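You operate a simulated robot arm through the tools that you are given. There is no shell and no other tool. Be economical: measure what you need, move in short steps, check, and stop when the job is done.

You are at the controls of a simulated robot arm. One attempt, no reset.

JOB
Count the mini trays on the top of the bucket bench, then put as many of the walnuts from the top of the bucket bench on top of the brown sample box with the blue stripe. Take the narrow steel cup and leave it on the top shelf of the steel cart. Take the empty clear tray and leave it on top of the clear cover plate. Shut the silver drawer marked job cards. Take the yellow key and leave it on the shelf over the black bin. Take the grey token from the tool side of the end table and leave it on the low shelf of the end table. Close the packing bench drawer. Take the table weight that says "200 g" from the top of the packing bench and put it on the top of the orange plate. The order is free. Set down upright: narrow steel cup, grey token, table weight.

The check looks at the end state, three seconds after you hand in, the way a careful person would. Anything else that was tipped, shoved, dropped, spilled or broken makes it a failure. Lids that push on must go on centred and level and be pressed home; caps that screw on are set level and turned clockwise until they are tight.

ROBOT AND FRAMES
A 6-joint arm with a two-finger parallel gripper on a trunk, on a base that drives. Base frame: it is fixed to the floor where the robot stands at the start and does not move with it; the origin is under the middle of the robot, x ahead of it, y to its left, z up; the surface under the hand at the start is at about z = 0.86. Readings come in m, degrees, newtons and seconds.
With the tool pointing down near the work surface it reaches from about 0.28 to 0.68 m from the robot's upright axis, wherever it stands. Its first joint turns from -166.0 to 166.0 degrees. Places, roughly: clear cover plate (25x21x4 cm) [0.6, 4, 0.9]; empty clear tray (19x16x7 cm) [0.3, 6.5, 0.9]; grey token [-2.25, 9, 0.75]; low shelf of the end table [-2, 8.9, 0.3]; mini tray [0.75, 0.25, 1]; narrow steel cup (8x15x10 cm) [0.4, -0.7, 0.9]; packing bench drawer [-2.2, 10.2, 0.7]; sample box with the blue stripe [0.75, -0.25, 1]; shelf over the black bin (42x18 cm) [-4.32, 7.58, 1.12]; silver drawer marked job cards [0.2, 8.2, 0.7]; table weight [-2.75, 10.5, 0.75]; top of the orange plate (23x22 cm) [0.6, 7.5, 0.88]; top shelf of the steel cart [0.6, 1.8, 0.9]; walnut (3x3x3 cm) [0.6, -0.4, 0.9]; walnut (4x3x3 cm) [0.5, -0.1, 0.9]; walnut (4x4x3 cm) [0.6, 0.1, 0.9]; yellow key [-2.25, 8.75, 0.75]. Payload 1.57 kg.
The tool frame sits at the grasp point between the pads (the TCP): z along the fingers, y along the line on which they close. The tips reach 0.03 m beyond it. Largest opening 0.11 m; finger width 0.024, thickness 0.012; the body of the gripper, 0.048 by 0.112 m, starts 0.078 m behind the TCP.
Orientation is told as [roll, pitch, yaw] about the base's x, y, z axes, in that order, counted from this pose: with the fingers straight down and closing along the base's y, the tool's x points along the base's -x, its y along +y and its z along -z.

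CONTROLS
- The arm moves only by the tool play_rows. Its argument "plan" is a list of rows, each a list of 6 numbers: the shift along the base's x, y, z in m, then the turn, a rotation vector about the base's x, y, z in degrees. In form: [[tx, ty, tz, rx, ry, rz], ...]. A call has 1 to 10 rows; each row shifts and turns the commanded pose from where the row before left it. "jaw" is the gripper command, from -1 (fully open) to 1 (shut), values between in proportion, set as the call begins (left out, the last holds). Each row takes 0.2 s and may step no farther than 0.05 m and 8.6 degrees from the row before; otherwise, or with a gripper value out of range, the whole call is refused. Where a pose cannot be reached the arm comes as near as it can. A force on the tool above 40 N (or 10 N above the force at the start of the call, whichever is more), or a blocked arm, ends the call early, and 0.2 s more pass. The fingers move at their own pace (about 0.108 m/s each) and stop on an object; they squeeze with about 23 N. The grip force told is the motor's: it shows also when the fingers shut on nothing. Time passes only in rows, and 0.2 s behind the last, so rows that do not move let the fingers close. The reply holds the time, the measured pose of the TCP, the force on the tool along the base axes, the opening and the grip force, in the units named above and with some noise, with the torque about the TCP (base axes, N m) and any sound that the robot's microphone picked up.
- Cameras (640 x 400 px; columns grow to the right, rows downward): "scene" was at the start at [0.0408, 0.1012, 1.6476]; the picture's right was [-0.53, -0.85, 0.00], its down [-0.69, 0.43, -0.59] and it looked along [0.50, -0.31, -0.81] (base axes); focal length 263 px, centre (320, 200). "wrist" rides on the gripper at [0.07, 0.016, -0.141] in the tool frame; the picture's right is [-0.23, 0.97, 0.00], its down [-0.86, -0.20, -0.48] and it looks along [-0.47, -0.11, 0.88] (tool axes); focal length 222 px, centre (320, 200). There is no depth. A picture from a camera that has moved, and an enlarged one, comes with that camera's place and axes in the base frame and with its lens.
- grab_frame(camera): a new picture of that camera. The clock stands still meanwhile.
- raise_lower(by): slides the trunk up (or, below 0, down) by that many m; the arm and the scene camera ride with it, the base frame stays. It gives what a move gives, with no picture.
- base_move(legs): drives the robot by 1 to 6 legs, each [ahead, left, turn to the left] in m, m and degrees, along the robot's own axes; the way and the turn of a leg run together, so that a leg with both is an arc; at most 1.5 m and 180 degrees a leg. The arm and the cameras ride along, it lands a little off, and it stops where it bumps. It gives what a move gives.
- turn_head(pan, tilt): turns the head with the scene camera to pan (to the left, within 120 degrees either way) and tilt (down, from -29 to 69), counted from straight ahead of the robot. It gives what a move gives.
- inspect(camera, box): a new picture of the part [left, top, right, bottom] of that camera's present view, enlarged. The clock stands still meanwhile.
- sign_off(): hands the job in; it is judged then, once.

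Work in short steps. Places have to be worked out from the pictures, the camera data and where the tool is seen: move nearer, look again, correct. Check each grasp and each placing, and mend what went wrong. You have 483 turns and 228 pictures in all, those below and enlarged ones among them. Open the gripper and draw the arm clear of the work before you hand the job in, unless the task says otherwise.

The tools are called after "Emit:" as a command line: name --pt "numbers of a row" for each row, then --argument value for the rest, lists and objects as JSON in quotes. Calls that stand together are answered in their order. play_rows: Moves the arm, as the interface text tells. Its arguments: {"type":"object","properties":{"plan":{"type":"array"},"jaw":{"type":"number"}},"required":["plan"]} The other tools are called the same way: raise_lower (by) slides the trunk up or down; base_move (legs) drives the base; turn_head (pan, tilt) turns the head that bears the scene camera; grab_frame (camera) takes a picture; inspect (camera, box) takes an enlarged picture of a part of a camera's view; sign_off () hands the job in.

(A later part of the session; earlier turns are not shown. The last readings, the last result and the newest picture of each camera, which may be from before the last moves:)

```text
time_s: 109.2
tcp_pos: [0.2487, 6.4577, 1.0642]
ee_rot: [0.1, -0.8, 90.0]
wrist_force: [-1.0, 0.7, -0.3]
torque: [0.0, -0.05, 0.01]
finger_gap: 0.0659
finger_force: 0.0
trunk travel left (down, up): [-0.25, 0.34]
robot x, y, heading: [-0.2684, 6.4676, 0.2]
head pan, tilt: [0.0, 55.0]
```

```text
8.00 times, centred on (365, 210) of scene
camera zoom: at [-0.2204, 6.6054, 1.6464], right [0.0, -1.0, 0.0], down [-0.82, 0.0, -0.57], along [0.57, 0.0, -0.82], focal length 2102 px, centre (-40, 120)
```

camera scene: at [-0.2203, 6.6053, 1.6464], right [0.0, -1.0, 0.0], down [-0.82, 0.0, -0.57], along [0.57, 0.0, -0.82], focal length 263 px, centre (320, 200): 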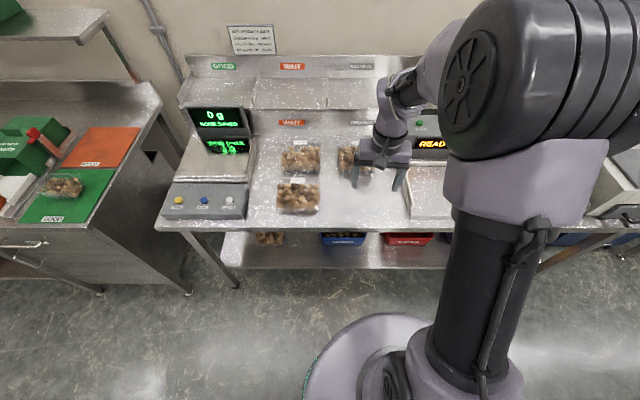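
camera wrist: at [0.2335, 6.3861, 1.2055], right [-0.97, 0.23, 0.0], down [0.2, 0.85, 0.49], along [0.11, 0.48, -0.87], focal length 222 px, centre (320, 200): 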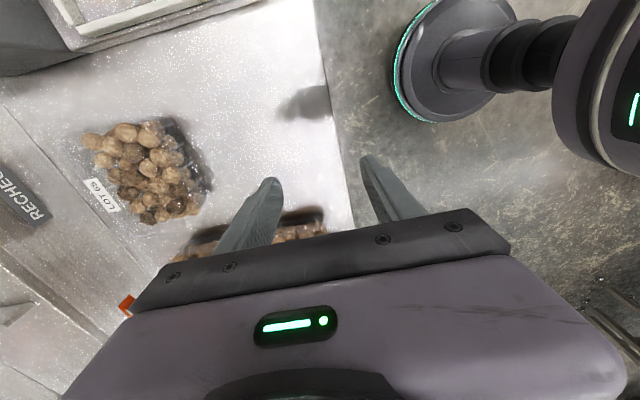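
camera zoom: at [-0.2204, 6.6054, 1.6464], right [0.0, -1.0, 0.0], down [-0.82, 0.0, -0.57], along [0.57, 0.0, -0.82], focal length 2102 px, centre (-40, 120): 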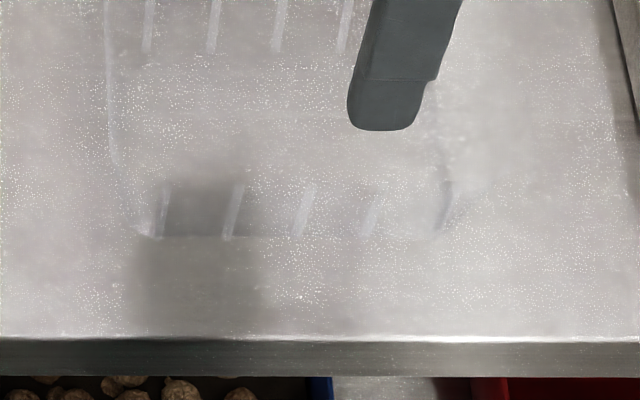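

Tray's bottom front edge x≈0.262 and wall top ≈0.25, y centre ≈6.46, so flange front ≈0.233. I descend with the rim between the pads, watching force.

Emit:
play_rows --pt "-0.005 0.002 -0.04 0 0 0" --pt "0 0 -0.04 0 0 0" --pt "0 0 -0.025 0 0 0" --pt "0 0 -0.015 0 0 0" --pt "0 0 -0.009 0 0 0" --pt "0 0 0 0 0 0"

Emit:
inspect --camera "wrist" --box '[190, 60, 420, 220]'

Emit:
inspect --camera "scene" --box '[330, 150, 410, 235]'

```text
time_s: 110.7
tcp_pos: [0.2452, 6.4596, 0.9366]
ee_rot: [0.1, -0.7, 90.1]
wrist_force: [-0.7, 0.4, -0.3]
torque: [0.01, 0.03, 0.02]
finger_gap: 0.0658
finger_force: 0.1
trunk travel left (down, up): [-0.25, 0.34]
robot x, y, heading: [-0.2699, 6.4668, 0.1]
head pan, tilt: [0.0, 55.0]
```

```text
2.50 times, centred on (305, 140) of wrist
camera zoom: at [0.2293, 6.3881, 1.0769], right [-0.97, 0.23, 0.0], down [0.2, 0.85, 0.49], along [0.11, 0.48, -0.87], focal length 555 px, centre (358, 350)
```

zoom: 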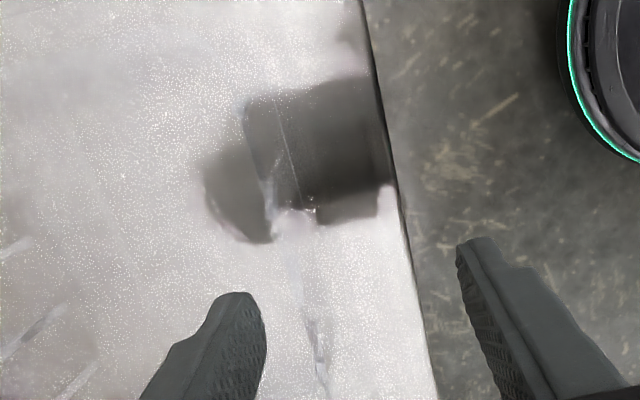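

```text
4.71 times, centred on (370, 192) of scene
camera zoom: at [-0.2204, 6.6054, 1.6464], right [0.0, -1.0, 0.0], down [-0.82, 0.0, -0.57], along [0.57, 0.0, -0.82], focal length 1236 px, centre (85, 235)
```

zoom: 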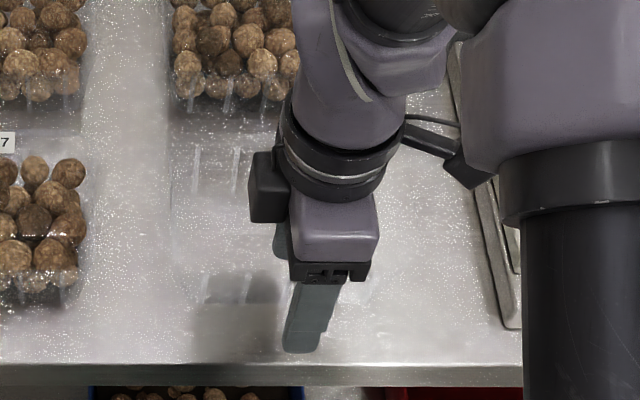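

The front wall lies between the pads. I close the jaw.

Emit:
play_rows --pt "0 0 0 0 0 0" --pt "0 0 0 0 0 0" --pt "0 0 0 0 0 0" --jaw 1

Emit:
inspect --camera "wrist" --box '[190, 60, 420, 220]'

```text
time_s: 111.5
tcp_pos: [0.2447, 6.4605, 0.9364]
ee_rot: [0.0, -0.8, 90.1]
wrist_force: [-0.1, 1.0, 1.1]
torque: [-0.03, -0.19, 0.15]
finger_gap: 0.0247
finger_force: 23.3
trunk travel left (down, up): [-0.25, 0.34]
robot x, y, heading: [-0.2695, 6.4614, 0.4]
head pan, tilt: [0.0, 55.0]
```

```text
2.50 times, centred on (305, 140) of wrist
camera zoom: at [0.2294, 6.3882, 1.0771], right [-0.97, 0.23, 0.0], down [0.2, 0.85, 0.49], along [0.11, 0.48, -0.87], focal length 555 px, centre (358, 350)
```

zoom: 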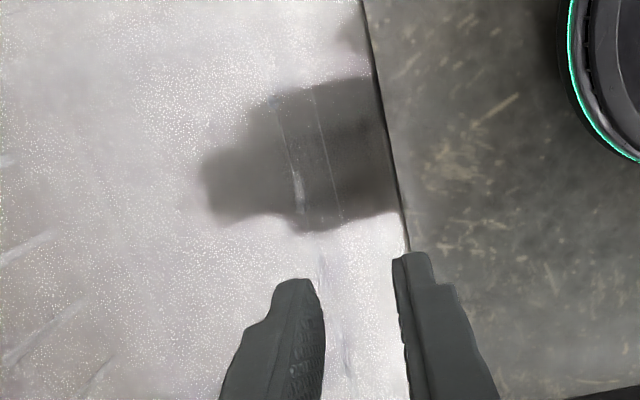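

Gripping 25 mm of rim with 23 N. Lift slowly and check.

Emit:
play_rows --pt "0 0 0.01 0 0 0" --pt "0 0 0.02 0 0 0" --pt "0 0 0.03 0 0 0" --pt "0 0 0.04 0 0 0" --pt "0 0 0.04 0 0 0" --pt "0 0 0 0 0 0"

Emit:
inspect --camera "wrist" --box '[100, 0, 420, 220]'

Emit:
inspect --camera "scene" --box '[300, 120, 420, 235]'

```text
time_s: 112.8
tcp_pos: [0.244, 6.4608, 1.0786]
ee_rot: [0.1, -0.7, 90.0]
wrist_force: [0.7, 0.9, -0.6]
torque: [-0.02, 0.0, 0.02]
finger_gap: 0.0246
finger_force: 23.3
trunk travel left (down, up): [-0.25, 0.34]
robot x, y, heading: [-0.2688, 6.4651, 0.1]
head pan, tilt: [0.0, 55.0]
```

```text
1.82 times, centred on (260, 110) of wrist
camera zoom: at [0.2289, 6.389, 1.219], right [-0.97, 0.23, 0.0], down [0.2, 0.85, 0.49], along [0.11, 0.48, -0.87], focal length 404 px, centre (429, 364)
```

zoom: 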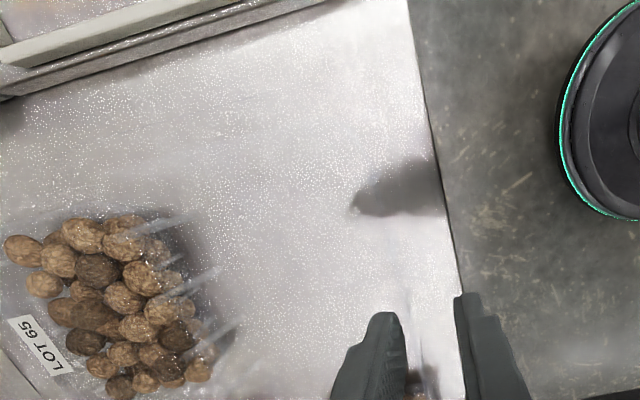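

```text
3.48 times, centred on (360, 178) of scene
camera zoom: at [-0.2199, 6.6054, 1.6463], right [0.0, -1.0, 0.0], down [-0.82, 0.0, -0.57], along [0.57, 0.0, -0.82], focal length 914 px, centre (181, 278)
```

zoom: 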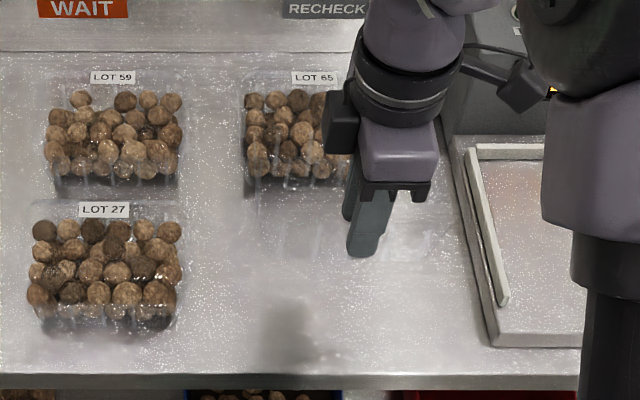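

Tray lifted free. Raise, back off, and drive right to the cover plate's bench.

Emit:
play_rows --pt "0 0 0.04 0 0 0" --pt "0 0 0.04 0 0 0" --pt "0 0 0 0 0 0"

Emit:
base_move --legs '[[-0.4, 0, 0], [0, -1.2, 0], [0, -1.2, 0]]'

Emit:
grab_frame --camera "wrist"

```text
time_s: 113.7
tcp_pos: [0.2451, 6.46, 1.1575]
ee_rot: [0.2, -0.7, 90.2]
wrist_force: [0.0, 0.1, 0.2]
torque: [0.03, 0.01, -0.03]
finger_gap: 0.0244
finger_force: 23.0
trunk travel left (down, up): [-0.25, 0.34]
robot x, y, heading: [-0.2717, 6.4661, 0.2]
head pan, tilt: [0.0, 55.0]
```

```text
time_s: 127.5
tcp_pos: [-0.0615, 4.0893, 1.1576]
ee_rot: [0.1, -0.7, 93.6]
wrist_force: [-0.4, -0.4, -0.2]
torque: [0.03, 0.06, 0.0]
finger_gap: 0.0239
finger_force: 23.2
trunk travel left (down, up): [-0.25, 0.34]
robot x, y, heading: [-0.5761, 4.0632, 3.8]
head pan, tilt: [0.0, 55.0]
```

```text
148 pictures are left
camera wrist: at [-0.0719, 4.0167, 1.2974], right [-0.99, 0.17, 0.0], down [0.15, 0.86, 0.49], along [0.08, 0.48, -0.87], focal length 222 px, centre (320, 200)
```

wrist: 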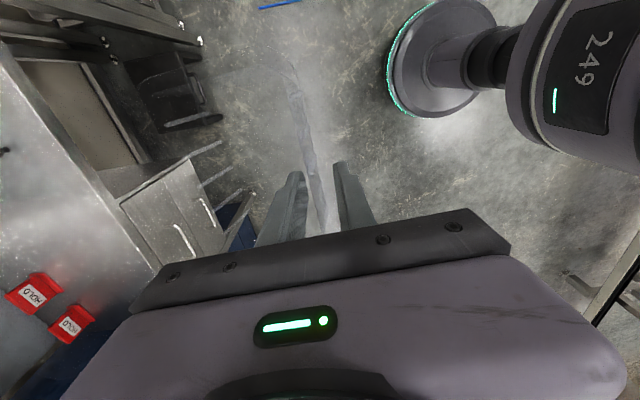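

Still held. Straighten the heading and drive forward toward the plate.

Emit:
base_move --legs '[[0.56, -0.02, -3.8]]'

Emit:
turn_head --pan -5 --tilt 50

Emit:
inspect --camera "scene" --box '[240, 100, 440, 260]'

Emit:
grab_frame --camera "wrist"

```text
time_s: 130.7
tcp_pos: [0.5007, 4.0475, 1.1574]
ee_rot: [0.1, -0.8, 89.4]
wrist_force: [0.6, -0.7, 0.1]
torque: [0.02, 0.02, 0.01]
finger_gap: 0.0234
finger_force: 22.5
trunk travel left (down, up): [-0.25, 0.34]
robot x, y, heading: [-0.0179, 4.0621, -0.7]
head pan, tilt: [0.0, 55.0]
```

```text
time_s: 131.4
tcp_pos: [0.5002, 4.0464, 1.1576]
ee_rot: [0.1, -0.9, 89.4]
wrist_force: [-0.4, 0.1, -0.2]
torque: [0.0, 0.03, -0.01]
finger_gap: 0.0234
finger_force: 22.7
trunk travel left (down, up): [-0.25, 0.34]
robot x, y, heading: [-0.0192, 4.0613, -0.4]
head pan, tilt: [-5.0, 50.0]
```

```text
2.50 times, centred on (340, 180) of scene
camera zoom: at [0.0406, 4.1921, 1.6529], right [-0.1, -1.0, 0.0], down [-0.76, 0.07, -0.64], along [0.64, -0.06, -0.77], focal length 657 px, centre (270, 250)
```

zoom: 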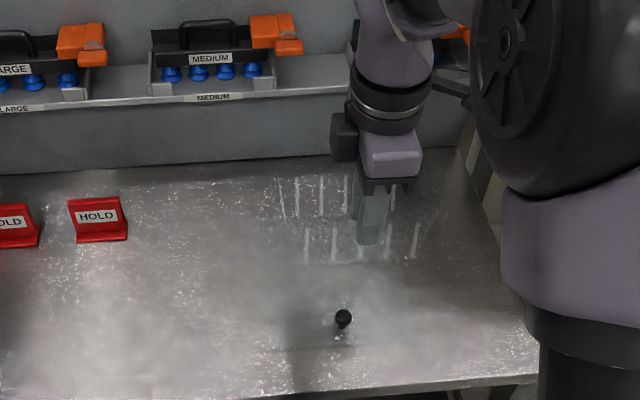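

```text
146 pictures are left
camera wrist: at [0.4837, 3.9752, 1.2975], right [-0.97, 0.24, 0.0], down [0.21, 0.85, 0.49], along [0.11, 0.48, -0.87], focal length 222 px, centre (320, 200)
```

wrist: 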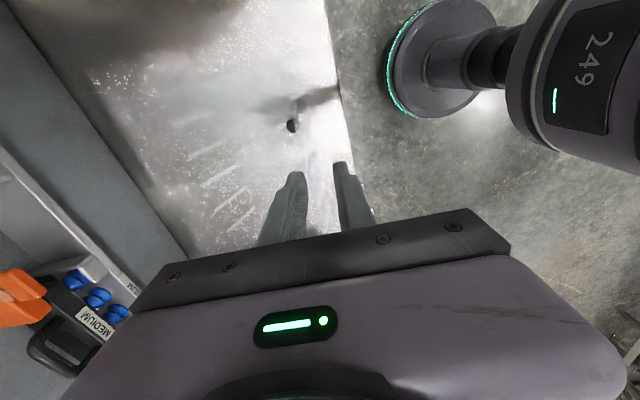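

Tray hangs level. Extend to TCP ≈[0.604,4.045] and lower to z≈1.0, then check against the knob and plate.

Emit:
play_rows --pt "0.035 0 0 0 0 0.6" --pt "0.035 -0.001 0 0 0 0" --pt "0.034 0 0 0 0 0" --pt "0 0 -0.04 0 0 0" --pt "0 0 -0.04 0 0 0" --pt "0 0 -0.04 0 0 0" --pt "0 0 -0.035 0 0 0" --pt "0 0 0 0 0 0"

Emit:
inspect --camera "scene" --box '[260, 130, 400, 250]'

Emit:
inspect --camera "wrist" --box '[100, 0, 420, 220]'

```text
time_s: 133.2
tcp_pos: [0.6015, 4.0431, 1.0002]
ee_rot: [0.1, -0.8, 89.9]
wrist_force: [-0.3, 0.9, -0.8]
torque: [-0.01, 0.0, 0.01]
finger_gap: 0.0231
finger_force: 23.0
trunk travel left (down, up): [-0.25, 0.34]
robot x, y, heading: [-0.0137, 4.06, -0.3]
head pan, tilt: [-5.0, 50.0]
```

```text
3.33 times, centred on (330, 190) of scene
camera zoom: at [0.0404, 4.1921, 1.6529], right [-0.1, -1.0, 0.0], down [-0.76, 0.07, -0.64], along [0.64, -0.06, -0.77], focal length 876 px, centre (287, 233)
```

zoom: 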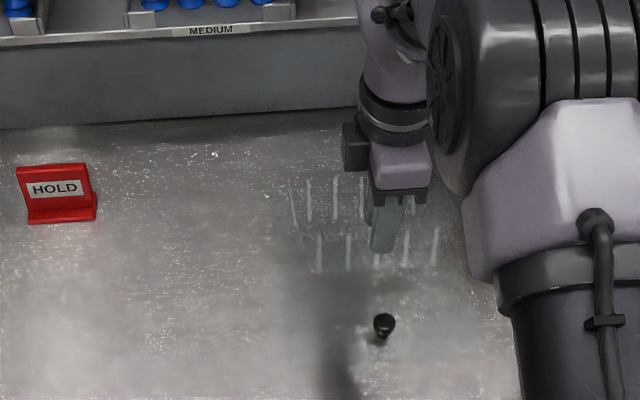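

```text
1.82 times, centred on (260, 110) of wrist
camera zoom: at [0.585, 3.9718, 1.1396], right [-0.97, 0.23, 0.0], down [0.2, 0.85, 0.49], along [0.11, 0.48, -0.87], focal length 404 px, centre (429, 364)
```

zoom: 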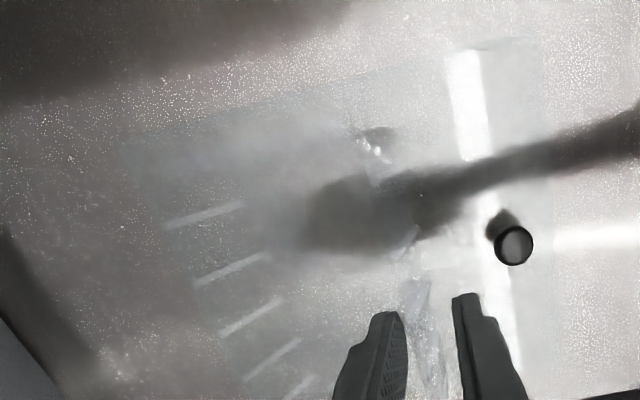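

Plate edges confirmed (x 0.52–0.75, y 3.94–4.145); tray bottom will land at x≈0.62–0.72 behind the knob. Lowering.

Emit:
play_rows --pt "0 0 -0.025 0 0 0" --pt "0 0 -0.012 0 0 0" --pt "0 0 -0.006 0 0 0" --pt "0 0 -0.003 0 0 0" --pt "0 0 -0.003 0 0 0" --pt "0 0 0 0 0 0"

Emit:
inspect --camera "scene" --box '[260, 150, 400, 250]'

```text
time_s: 134.6
tcp_pos: [0.6041, 4.0456, 0.9543]
ee_rot: [0.1, -0.7, 89.9]
wrist_force: [-2.0, -0.6, 3.7]
torque: [0.0, -0.24, 0.04]
finger_gap: 0.0252
finger_force: 23.0
trunk travel left (down, up): [-0.25, 0.34]
robot x, y, heading: [-0.0175, 4.0621, -0.7]
head pan, tilt: [-5.0, 50.0]
```

```text
4.00 times, centred on (330, 200) of scene
camera zoom: at [0.04, 4.1921, 1.6529], right [-0.1, -1.0, 0.0], down [-0.76, 0.07, -0.64], along [0.64, -0.06, -0.77], focal length 1051 px, centre (280, 200)
```

zoom: 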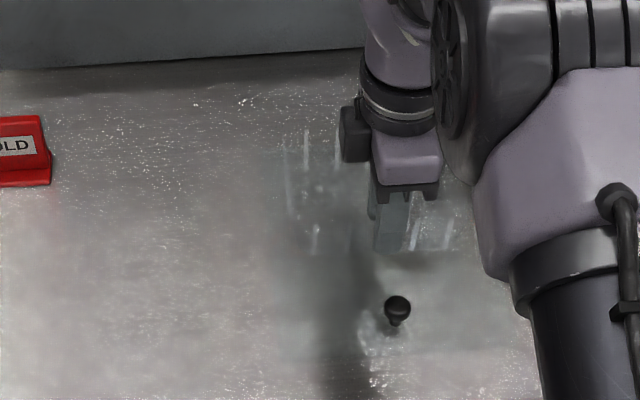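

Light contact at 0.954. I press 3 mm more to settle, then release.

Emit:
play_rows --pt "0 0 -0.002 0 0 0" --pt "0 0 -0.002 0 0 0" --pt "0 0 0 0 0 0"

Emit:
play_rows --pt "0 0 0 0 0 0" --pt "0 0 0 0 0 0" --jaw 0.1

Emit:
inspect --camera "wrist" --box '[100, 0, 420, 220]'

```text
time_s: 135.4
tcp_pos: [0.6043, 4.0448, 0.95]
ee_rot: [-0.1, -0.7, 90.0]
wrist_force: [-0.4, 3.0, 22.9]
torque: [0.35, -0.3, 0.02]
finger_gap: 0.0257
finger_force: 23.2
trunk travel left (down, up): [-0.25, 0.34]
robot x, y, heading: [-0.0176, 4.0597, -0.3]
head pan, tilt: [-5.0, 50.0]
```

```text
time_s: 136.0
tcp_pos: [0.6047, 4.0443, 0.946]
ee_rot: [0.1, -0.8, 90.2]
wrist_force: [0.4, 0.8, 0.5]
torque: [0.0, 0.01, 0.01]
finger_gap: 0.0493
finger_force: 0.1
trunk travel left (down, up): [-0.25, 0.34]
robot x, y, heading: [-0.0157, 4.0569, -0.5]
head pan, tilt: [-5.0, 50.0]
```

```text
1.82 times, centred on (260, 110) of wrist
camera zoom: at [0.5886, 3.9726, 1.0886], right [-0.97, 0.23, 0.01], down [0.2, 0.85, 0.49], along [0.11, 0.48, -0.87], focal length 404 px, centre (429, 364)
```

zoom: 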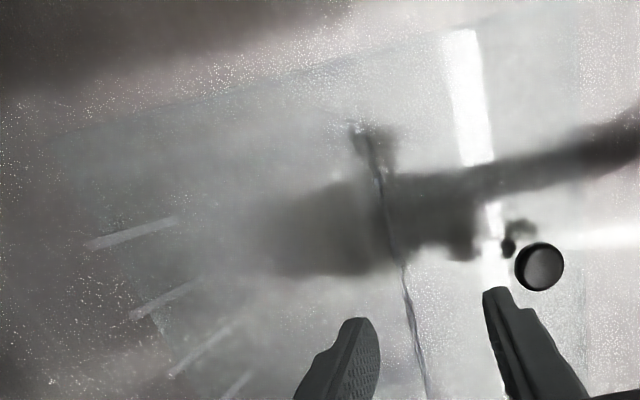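

Tray rests on the plate with its bottom front at x≈0.62. Lift the hand straight up and check.

Emit:
play_rows --pt "0 0 0.02 0 0 0" --pt "0 0 0.04 0 0 0" --pt "0 0 0.05 0 0 0" --pt "0 0 0.05 0 0 0" --pt "-0.04 0 0.02 0 0 0" --pt "-0.045 0 0 0 0 0" --pt "-0.045 0 0 0 0 0" --pt "0 0 0 0 0 0"

Emit:
inspect --camera "scene" --box '[260, 130, 420, 250]'

Emit:
inspect --camera "wrist" --box '[80, 0, 400, 220]'

```text
time_s: 137.8
tcp_pos: [0.4781, 4.0477, 1.1305]
ee_rot: [0.1, -0.8, 89.9]
wrist_force: [0.9, 0.5, 0.0]
torque: [0.02, 0.01, -0.03]
finger_gap: 0.0495
finger_force: 0.0
trunk travel left (down, up): [-0.25, 0.34]
robot x, y, heading: [-0.0125, 4.0549, -0.3]
head pan, tilt: [-5.0, 50.0]
```

```text
3.33 times, centred on (340, 190) of scene
camera zoom: at [0.0416, 4.192, 1.6528], right [-0.1, -1.0, 0.0], down [-0.76, 0.07, -0.64], along [0.64, -0.06, -0.77], focal length 876 px, centre (253, 233)
```

zoom: 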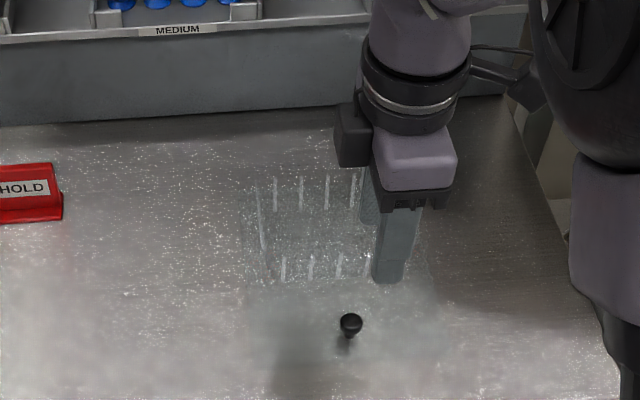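

```text
1.82 times, centred on (240, 110) of wrist
camera zoom: at [0.462, 3.9758, 1.2708], right [-0.97, 0.23, 0.0], down [0.2, 0.85, 0.49], along [0.11, 0.48, -0.87], focal length 404 px, centre (466, 364)
```

zoom: 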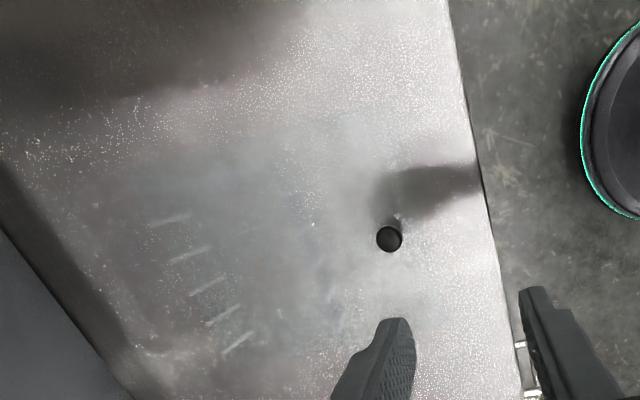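

Tray is settled behind the knob. Next I restore hand yaw, back off and drive to the job-cards drawer near [0.2,8.2].

Emit:
play_rows --pt "0 0 0.02 0 0 -8.5" --pt "0 0 0.02 0 0 -8.5" --pt "0 0 0 0 0 -8.5" --pt "0 0 0 0 0 -8.5" --pt "0 0 0 0 0 -8.5" --pt "0 0 0 0 0 -8.5" --pt "0 0 0 0 0 -8.5" --pt "0 0 0 0 0 -8.5" --pt "0 0 0 0 0 -8.5" --pt "0 0 0 0 0 -8.5"

Emit:
base_move --legs '[[-0.65, 0, 0], [0, 1.3, 0], [0, 1.3, 0], [0, 1.2, 0]]'

Emit:
turn_head --pan 20 --tilt 30

Emit:
grab_frame --camera "scene"

```text
time_s: 140.0
tcp_pos: [0.4733, 4.0461, 1.1697]
ee_rot: [0.1, -0.7, 4.7]
wrist_force: [-0.1, 1.0, 0.8]
torque: [0.01, -0.01, 0.01]
finger_gap: 0.0497
finger_force: 0.0
trunk travel left (down, up): [-0.25, 0.34]
robot x, y, heading: [-0.0181, 4.0597, -0.8]
head pan, tilt: [-5.0, 50.0]
```

```text
time_s: 161.4
tcp_pos: [-0.1346, 7.8423, 1.1693]
ee_rot: [0.0, -0.8, 6.7]
wrist_force: [0.2, 0.1, 0.0]
torque: [-0.01, 0.02, 0.01]
finger_gap: 0.0495
finger_force: 0.1
trunk travel left (down, up): [-0.25, 0.34]
robot x, y, heading: [-0.6258, 7.8418, 1.7]
head pan, tilt: [-5.0, 50.0]
```

```text
time_s: 162.3
tcp_pos: [-0.1356, 7.8424, 1.1688]
ee_rot: [0.1, -0.8, 6.7]
wrist_force: [0.5, 0.7, 0.6]
torque: [0.0, -0.03, 0.05]
finger_gap: 0.0495
finger_force: 0.0
trunk travel left (down, up): [-0.25, 0.34]
robot x, y, heading: [-0.6285, 7.8414, 1.3]
head pan, tilt: [20.0, 30.0]
```

```text
139 pictures are left
camera scene: at [-0.5651, 8.0123, 1.6824], right [0.36, -0.93, 0.0], down [-0.47, -0.18, -0.87], along [0.81, 0.31, -0.5], focal length 263 px, centre (320, 200)
```

scene: 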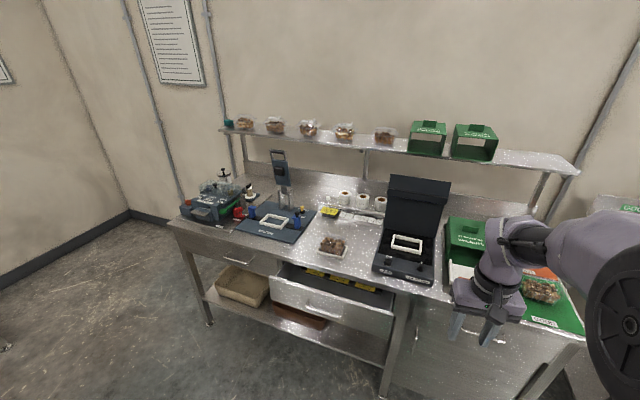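

Emit:
inspect --camera "scene" --box '[180, 220, 420, 370]'

```text
2.67 times, centred on (300, 295) of scene
camera zoom: at [-0.5651, 8.0123, 1.6824], right [0.36, -0.93, 0.0], down [-0.47, -0.18, -0.87], along [0.81, 0.31, -0.5], focal length 700 px, centre (373, -53)
```

zoom: 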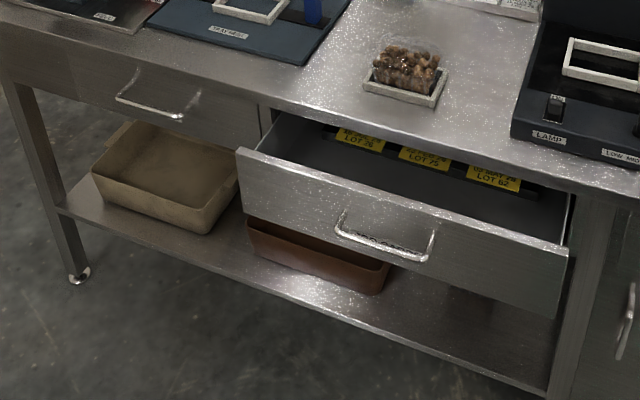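

The open drawer is ahead-left, its face near x≈0.13, y≈8.23. I move in front of it and look again.

Emit:
base_move --legs '[[0.05, 0.4, -1.5]]'

Emit:
turn_head --pan 0 --tilt 50

Emit:
grab_frame --camera "scene"

Emit:
grab_frame --camera "wrist"

```text
time_s: 164.8
tcp_pos: [-0.0872, 8.2253, 1.1678]
ee_rot: [0.1, -0.6, 4.7]
wrist_force: [-0.8, 0.3, 0.1]
torque: [-0.03, 0.0, -0.03]
finger_gap: 0.0493
finger_force: 0.1
trunk travel left (down, up): [-0.25, 0.34]
robot x, y, heading: [-0.5751, 8.2362, -0.9]
head pan, tilt: [20.0, 30.0]
```

```text
time_s: 165.7
tcp_pos: [-0.0872, 8.2239, 1.1686]
ee_rot: [0.2, -0.8, 4.8]
wrist_force: [0.3, 0.2, 0.7]
torque: [-0.02, 0.05, 0.0]
finger_gap: 0.0496
finger_force: 0.1
trunk travel left (down, up): [-0.25, 0.34]
robot x, y, heading: [-0.5797, 8.24, -0.7]
head pan, tilt: [0.0, 50.0]
```

```text
137 pictures are left
camera scene: at [-0.5201, 8.3786, 1.653], right [-0.01, -1.0, 0.0], down [-0.77, 0.01, -0.64], along [0.64, -0.01, -0.77], focal length 263 px, centre (320, 200)
```

scene: 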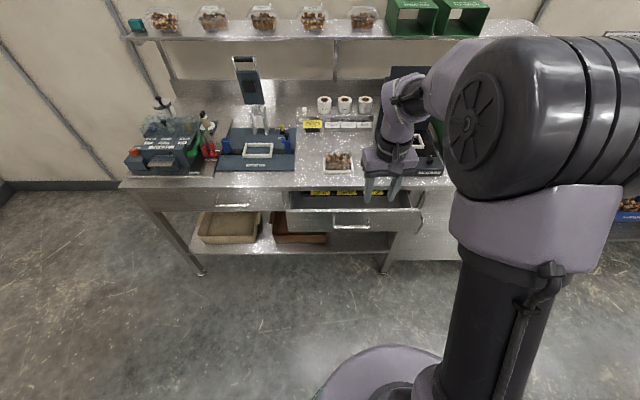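

```text
136 pictures are left
camera wrist: at [-0.1599, 8.2348, 1.3094], right [0.14, 0.99, 0.0], down [0.86, -0.13, 0.49], along [0.48, -0.07, -0.87], focal length 222 px, centre (320, 200)
```

wrist: 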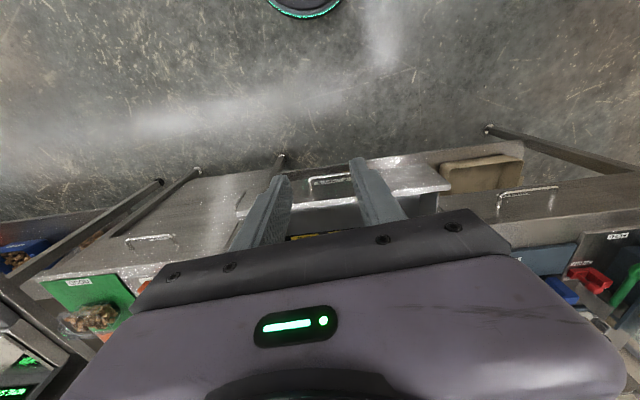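

Emit:
inspect --camera "wrist" --box '[220, 120, 480, 250]'

Emit:
inspect --camera "scene" --box '[270, 170, 440, 270]'

```text
2.46 times, centred on (350, 185) of wrist
camera zoom: at [-0.1599, 8.2348, 1.3094], right [0.14, 0.99, 0.0], down [0.86, -0.13, 0.49], along [0.48, -0.07, -0.87], focal length 547 px, centre (246, 237)
```

zoom: 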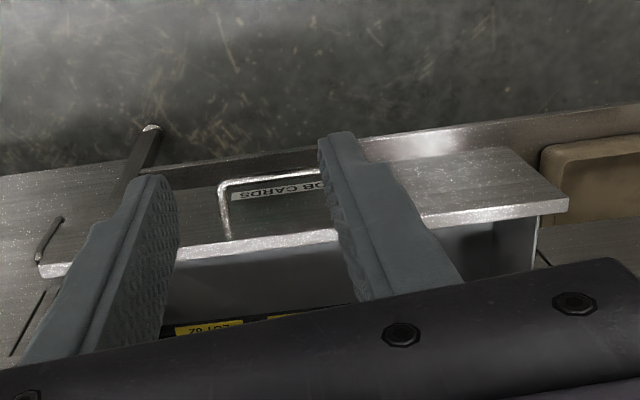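

```text
3.76 times, centred on (355, 220) of scene
camera zoom: at [-0.5201, 8.3786, 1.653], right [-0.01, -1.0, 0.0], down [-0.77, 0.01, -0.64], along [0.64, -0.01, -0.77], focal length 989 px, centre (188, 125)
```

zoom: 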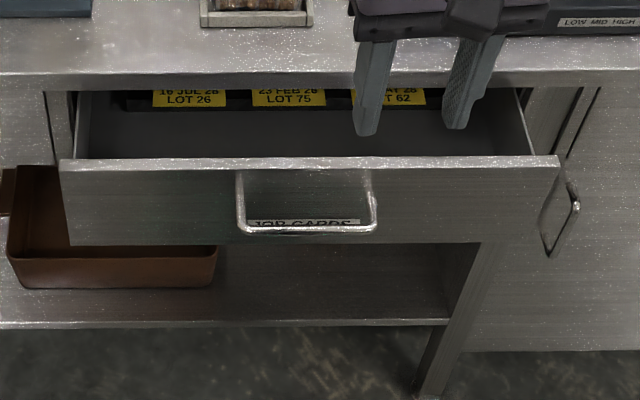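

Label "JOB CARDS" confirmed; handle bar at x≈0.068, y 8.17–8.31, z≈0.77. I drive forward 0.2, pull the hand back, close the fingers and lower in front of the handle.

Emit:
play_rows --pt "-0.04 0.008 0 0 0 -4" --pt "-0.04 0.01 0 0 0 0" --pt "-0.04 0 0 0 0 0" --pt "-0.03 0 0 0 0 0" --jaw 1

Emit:
base_move --legs '[[0.2, 0, 0.7]]'

Emit:
raise_lower --by -0.2

```text
time_s: 166.7
tcp_pos: [-0.2363, 8.2411, 1.1692]
ee_rot: [0.1, -0.8, 0.8]
wrist_force: [-0.9, -0.8, -0.3]
torque: [-0.01, 0.04, -0.01]
finger_gap: 0.0
finger_force: 21.7
trunk travel left (down, up): [-0.25, 0.34]
robot x, y, heading: [-0.5772, 8.2398, -0.9]
head pan, tilt: [0.0, 50.0]
```

```text
time_s: 168.2
tcp_pos: [-0.0371, 8.2433, 1.1673]
ee_rot: [0.1, -0.7, 1.3]
wrist_force: [-0.1, 0.7, -0.1]
torque: [0.0, 0.03, -0.03]
finger_gap: 0.0001
finger_force: 21.5
trunk travel left (down, up): [-0.25, 0.34]
robot x, y, heading: [-0.381, 8.2345, -0.6]
head pan, tilt: [0.0, 50.0]
```

```text
time_s: 170.4
tcp_pos: [-0.0377, 8.2412, 0.9685]
ee_rot: [0.1, -0.9, 1.4]
wrist_force: [0.1, -0.4, 0.0]
torque: [-0.01, 0.02, -0.02]
finger_gap: 0.0001
finger_force: 21.1
trunk travel left (down, up): [-0.05, 0.54]
robot x, y, heading: [-0.3808, 8.2367, -0.2]
head pan, tilt: [0.0, 50.0]
```

Lower to handle height (TCP z 0.775) and look.

Emit:
play_rows --pt "0 0 -0.05 0 0 0" --pt "0 0 -0.05 0 0 0" --pt "0 0 -0.05 0 0 0" --pt "0 0 -0.043 0 0 0" --pt "0 0 0 0 0 0"

Emit:
grab_frame --camera "wrist"

Emit:
inspect --camera "scene" --box '[240, 130, 480, 310]'

```text
time_s: 171.6
tcp_pos: [-0.0372, 8.2388, 0.7743]
ee_rot: [0.1, -0.8, 1.4]
wrist_force: [-0.1, 1.0, 0.1]
torque: [0.02, 0.02, 0.01]
finger_gap: 0.0001
finger_force: 21.3
trunk travel left (down, up): [-0.05, 0.54]
robot x, y, heading: [-0.3807, 8.237, -0.1]
head pan, tilt: [0.0, 50.0]
```

```text
133 pictures are left
camera wrist: at [-0.1077, 8.2537, 0.915], right [0.2, 0.98, 0.0], down [0.85, -0.18, 0.49], along [0.48, -0.1, -0.87], focal length 222 px, centre (320, 200)
```

wrist: 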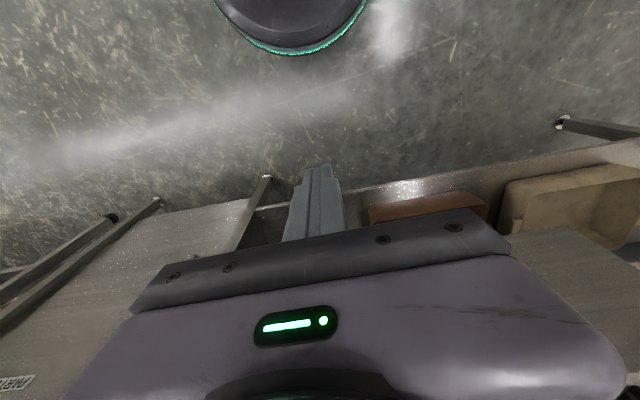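

```text
2.22 times, centred on (360, 220) of scene
camera zoom: at [-0.3244, 8.3777, 1.4529], right [0.0, -1.0, 0.0], down [-0.77, 0.0, -0.64], along [0.64, 0.0, -0.77], focal length 584 px, centre (231, 156)
```

zoom: 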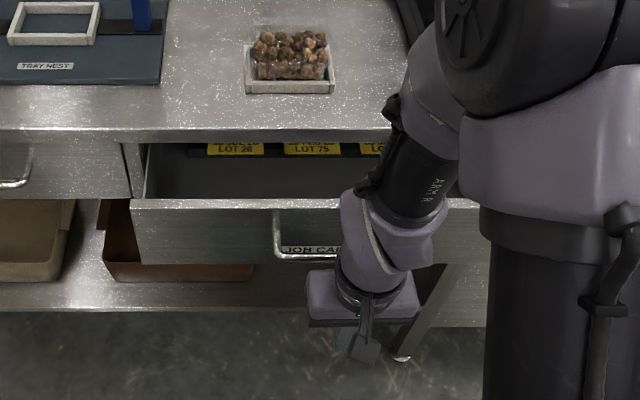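

Clear in front of the handle. Push forward in steps.

Emit:
play_rows --pt "0.03 0 0 0 0 0" --pt "0.03 0 0 0 0 0" --pt "0.02 0 0 0 0 0" --pt "0.02 0 0 0 0 0" --pt "0.02 0 0 0 0 0" --pt "0.02 0 0 0 0 0"

Emit:
inspect --camera "scene" --box '[240, 130, 480, 310]'

```text
time_s: 173.0
tcp_pos: [0.1024, 8.2436, 0.7769]
ee_rot: [0.1, -1.0, 1.4]
wrist_force: [0.0, -0.1, 0.1]
torque: [0.01, 0.01, -0.01]
finger_gap: 0.0002
finger_force: 21.1
trunk travel left (down, up): [-0.05, 0.54]
robot x, y, heading: [-0.3816, 8.2376, -0.2]
head pan, tilt: [0.0, 50.0]
```

```text
2.22 times, centred on (360, 220) of scene
camera zoom: at [-0.3243, 8.3777, 1.4529], right [0.0, -1.0, 0.0], down [-0.77, 0.0, -0.64], along [0.64, 0.0, -0.77], focal length 584 px, centre (231, 156)
```

zoom: 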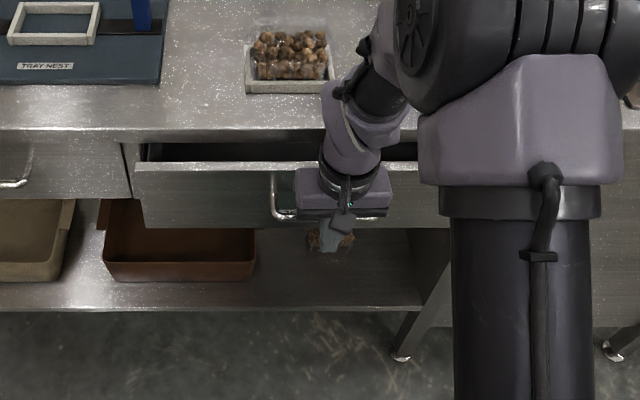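

The drawer slides in freely; continue pushing to the stop.

Emit:
play_rows --pt "0.015 0 0 0 0 0" --pt "0.015 0 0 0 0 0" --pt "0.01 0 0 0 0 0" --pt "0.01 0 0 0 0 0" --pt "0.005 0 0 0 0 0"

Emit:
inspect --camera "scene" --box '[240, 130, 480, 310]'

```text
time_s: 174.2
tcp_pos: [0.1563, 8.243, 0.7768]
ee_rot: [0.1, -0.8, 1.3]
wrist_force: [-0.8, 1.0, 0.2]
torque: [0.02, 0.04, -0.01]
finger_gap: 0.0001
finger_force: 21.6
trunk travel left (down, up): [-0.05, 0.54]
robot x, y, heading: [-0.3807, 8.236, -0.1]
head pan, tilt: [0.0, 50.0]
```

```text
2.22 times, centred on (360, 220) of scene
camera zoom: at [-0.3245, 8.3777, 1.4529], right [0.0, -1.0, 0.0], down [-0.77, 0.0, -0.64], along [0.64, 0.0, -0.77], focal length 584 px, centre (231, 156)
```

zoom: 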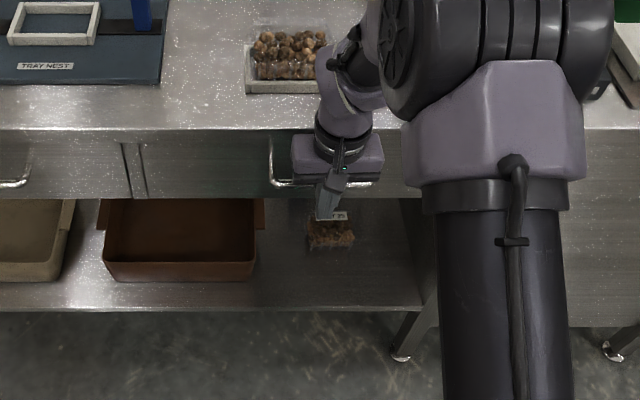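

Nearly flush; a few small pushes until it meets resistance.

Emit:
play_rows --pt "0.004 0 0 0 0 0" --pt "0.004 0 0 0 0 0" --pt "0.004 0 0 0 0 0" --pt "0.004 0 0 0 0 0" --pt "0.004 0 0 0 0 0"

Emit:
inspect --camera "scene" --box '[240, 180, 400, 260]'

```text
time_s: 175.0
tcp_pos: [0.1603, 8.2417, 0.7756]
ee_rot: [0.2, -0.1, 1.1]
wrist_force: [-20.7, 0.3, 7.4]
torque: [-0.13, -2.05, -0.31]
finger_gap: 0.0002
finger_force: 21.2
trunk travel left (down, up): [-0.05, 0.54]
robot x, y, heading: [-0.38, 8.2391, -0.3]
head pan, tilt: [0.0, 50.0]
stopped in row 3: the force on the tool passed its limit at 46 N (the readings are from after the stop); the commanded pose is now the measured one
```

```text
4.00 times, centred on (320, 220) of scene
camera zoom: at [-0.3287, 8.3777, 1.4531], right [0.0, -1.0, 0.0], down [-0.76, 0.0, -0.64], along [0.64, 0.0, -0.76], focal length 1051 px, centre (320, 120)
```

zoom: 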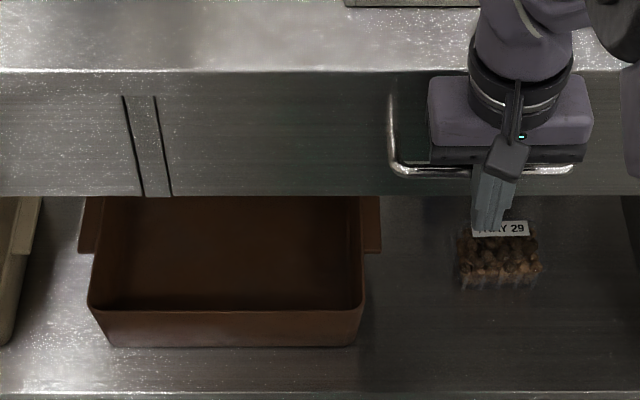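

Drawer shut against its stop. Retract, raise the trunk, and look toward the end table to the rear-left.

Emit:
play_rows --pt "-0.03 0 0 0 0 0" --pt "-0.05 0 0 0 0 0" --pt "-0.05 0 0 0 0 0" --pt "-0.03 0 0.03 0 0 0" --pt "0 0 0.05 0 0 0" --pt "0 0 0.05 0 0 0" --pt "0 0 0.05 0 0 0"

Emit:
raise_lower --by 0.2

Emit:
base_move --legs '[[-0.3, 0, 0], [0, 0, 90]]'

Emit:
turn_head --pan 60 --tilt 25

Emit:
grab_frame --camera "scene"

```text
time_s: 176.6
tcp_pos: [0.0069, 8.2417, 0.956]
ee_rot: [0.2, -0.3, 1.0]
wrist_force: [0.3, -1.3, 0.6]
torque: [0.02, -0.01, 0.01]
finger_gap: 0.0002
finger_force: 21.5
trunk travel left (down, up): [-0.05, 0.54]
robot x, y, heading: [-0.3811, 8.2393, -0.3]
head pan, tilt: [0.0, 50.0]
```

```text
time_s: 178.8
tcp_pos: [0.0078, 8.241, 1.1547]
ee_rot: [0.1, -0.2, 1.1]
wrist_force: [0.4, 0.2, -0.3]
torque: [0.04, 0.01, 0.0]
finger_gap: 0.0
finger_force: 21.1
trunk travel left (down, up): [-0.25, 0.34]
robot x, y, heading: [-0.3821, 8.239, -0.2]
head pan, tilt: [0.0, 50.0]
```

```text
time_s: 184.7
tcp_pos: [-0.699, 8.6261, 1.1564]
ee_rot: [0.1, -0.2, 93.8]
wrist_force: [0.8, 0.0, 0.3]
torque: [0.01, 0.02, -0.03]
finger_gap: 0.0
finger_force: 21.9
trunk travel left (down, up): [-0.25, 0.34]
robot x, y, heading: [-0.6763, 8.2351, 92.4]
head pan, tilt: [0.0, 50.0]
```

```text
time_s: 186.0
tcp_pos: [-0.6991, 8.625, 1.155]
ee_rot: [0.1, -0.1, 93.7]
wrist_force: [-0.2, -0.5, 0.5]
torque: [0.02, -0.04, -0.01]
finger_gap: 0.0002
finger_force: 21.8
trunk travel left (down, up): [-0.25, 0.34]
robot x, y, heading: [-0.6788, 8.2411, 92.3]
head pan, tilt: [60.0, 25.0]
```

```text
128 pictures are left
camera scene: at [-0.8998, 8.2529, 1.6904], right [0.46, 0.89, 0.0], down [0.38, -0.2, -0.91], along [-0.8, 0.42, -0.42], focal length 263 px, centre (320, 200)
```

scene: 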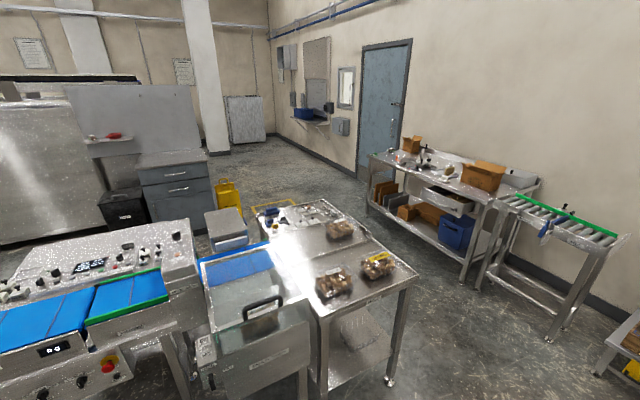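

I zoom in on the end table and the other stations.

Emit:
inspect --camera "scene" --box '[230, 180, 430, 310]'

Emit:
inspect --camera "scene" --box '[350, 110, 560, 270]'

Emit:
inspect --camera "scene" --box '[60, 80, 260, 240]'

```text
3.08 times, centred on (330, 245) of scene
camera zoom: at [-0.8998, 8.2529, 1.6904], right [0.46, 0.89, 0.0], down [0.38, -0.2, -0.91], along [-0.8, 0.42, -0.42], focal length 808 px, centre (289, 62)
```

zoom: 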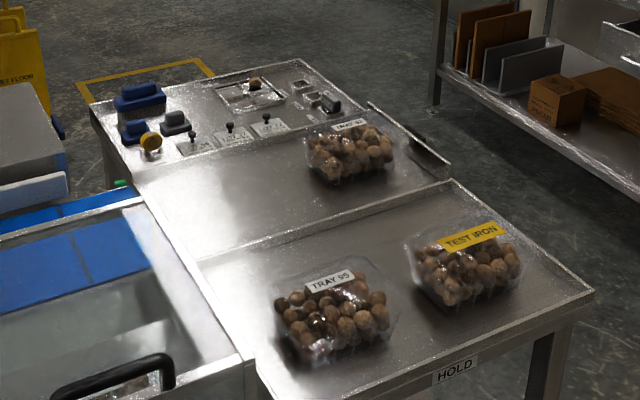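

```text
2.50 times, centred on (455, 190) of scene
camera zoom: at [-0.8998, 8.2529, 1.6904], right [0.46, 0.89, 0.0], down [0.38, -0.2, -0.91], along [-0.8, 0.42, -0.42], focal length 657 px, centre (-18, 225)
```

zoom: 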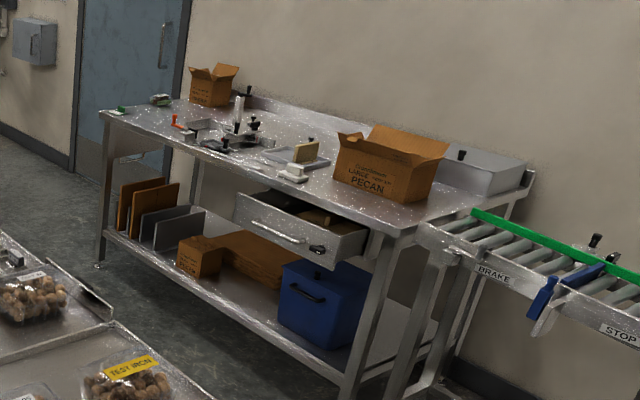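

```text
2.50 times, centred on (160, 160) of scene
camera zoom: at [-0.8998, 8.2529, 1.6904], right [0.46, 0.89, 0.0], down [0.38, -0.2, -0.91], along [-0.8, 0.42, -0.42], focal length 657 px, centre (720, 300)
```

zoom: 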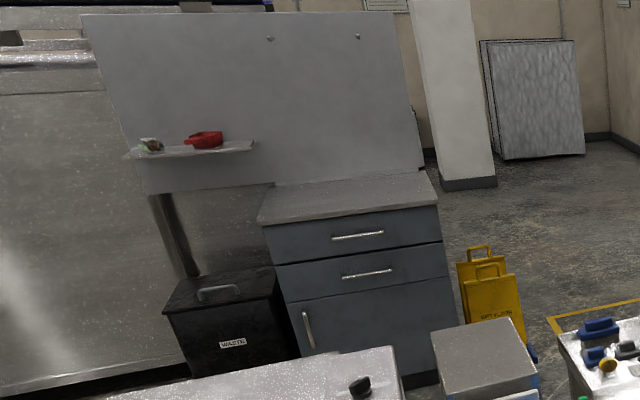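

The end table (tool side at its far end, x≈-2.7..-2.1, y 8.6–9.2) and packing bench form an aisle at y≈9.7. I drive into the aisle.

Emit:
base_move --legs '[[1.42, 0, -2.3], [0, 0.8, 0], [0, 0.75, 0]]'

Emit:
turn_head --pan 110 --tilt 45

Emit:
grab_frame --camera "scene"

Emit:
turn_head --pan 10 --tilt 40

Emit:
grab_frame --camera "scene"

```text
time_s: 200.6
tcp_pos: [-2.2474, 10.0618, 1.1556]
ee_rot: [0.1, -0.2, 90.8]
wrist_force: [-0.3, -0.7, 0.4]
torque: [-0.02, -0.03, 0.02]
finger_gap: 0.0
finger_force: 21.7
trunk travel left (down, up): [-0.25, 0.34]
robot x, y, heading: [-2.2436, 9.6735, 89.4]
head pan, tilt: [60.0, 25.0]
```

```text
time_s: 201.8
tcp_pos: [-2.2451, 10.0609, 1.1551]
ee_rot: [0.1, -0.1, 90.8]
wrist_force: [0.3, -0.8, 0.1]
torque: [-0.03, 0.0, 0.0]
finger_gap: 0.0001
finger_force: 21.4
trunk travel left (down, up): [-0.25, 0.34]
robot x, y, heading: [-2.2449, 9.6689, 89.4]
head pan, tilt: [110.0, 45.0]
```

```text
124 pictures are left
camera scene: at [-2.4629, 9.6267, 1.6598], right [-0.33, 0.94, 0.0], down [0.67, 0.24, -0.71], along [-0.67, -0.24, -0.71], focal length 263 px, centre (320, 200)
```

scene: 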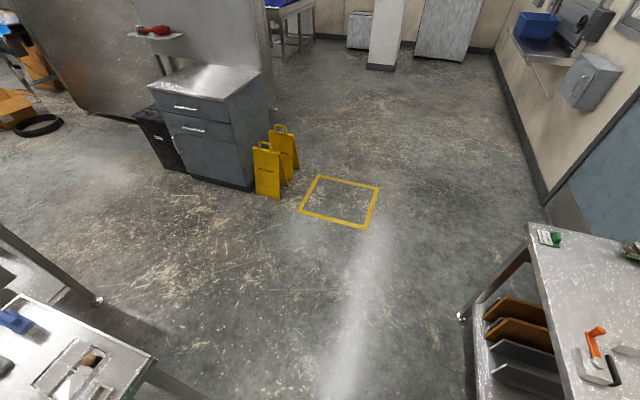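

```text
time_s: 203.5
tcp_pos: [-2.2446, 10.0618, 1.1549]
ee_rot: [0.1, -0.2, 90.8]
wrist_force: [0.6, -0.4, -0.5]
torque: [-0.01, 0.04, -0.01]
finger_gap: 0.0002
finger_force: 21.3
trunk travel left (down, up): [-0.25, 0.34]
robot x, y, heading: [-2.2426, 9.6752, 89.5]
head pan, tilt: [10.0, 40.0]
```

```text
123 pictures are left
camera scene: at [-2.4003, 9.7376, 1.6671], right [0.99, 0.17, 0.0], down [0.11, -0.63, -0.77], along [-0.13, 0.76, -0.64], focal length 263 px, centre (320, 200)
```

scene: 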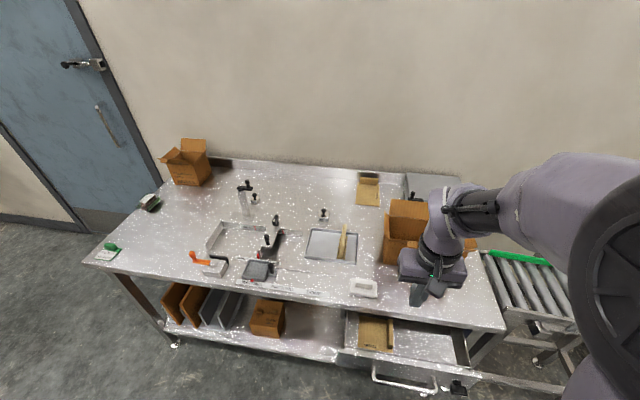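

Packing bench in view: open drawer at lower right; several knobbed weights. I zoom in to read them.

Emit:
inspect --camera "scene" --box '[190, 170, 350, 290]'

Emit:
inspect --camera "scene" --box '[320, 270, 520, 400]'

```text
3.33 times, centred on (270, 230) of scene
camera zoom: at [-2.4003, 9.7376, 1.6671], right [0.99, 0.17, 0.0], down [0.11, -0.63, -0.77], along [-0.13, 0.76, -0.64], focal length 876 px, centre (487, 100)
```

zoom: 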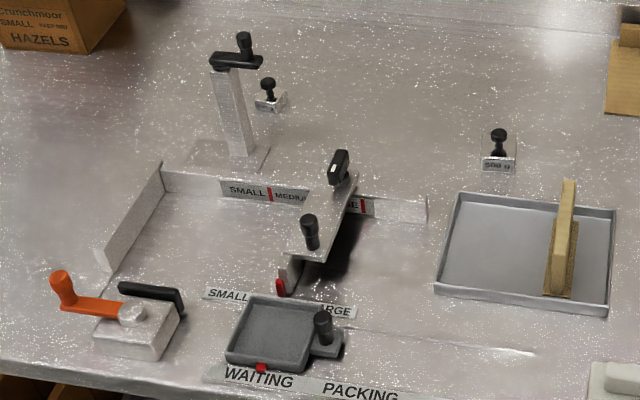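

```text
3.08 times, centred on (420, 335) of scene
camera zoom: at [-2.4003, 9.7376, 1.6671], right [0.99, 0.17, 0.0], down [0.11, -0.63, -0.77], along [-0.13, 0.76, -0.64], focal length 808 px, centre (12, -215)
```

zoom: 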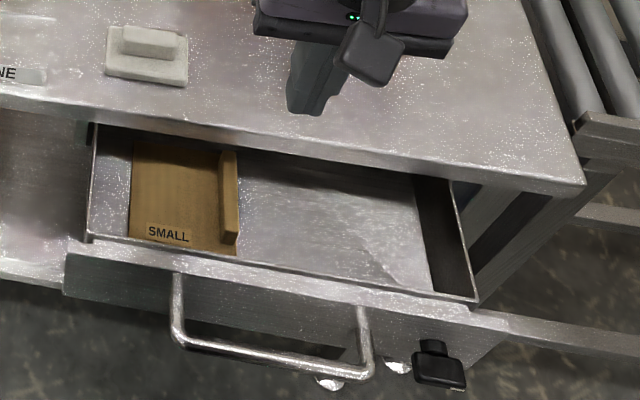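

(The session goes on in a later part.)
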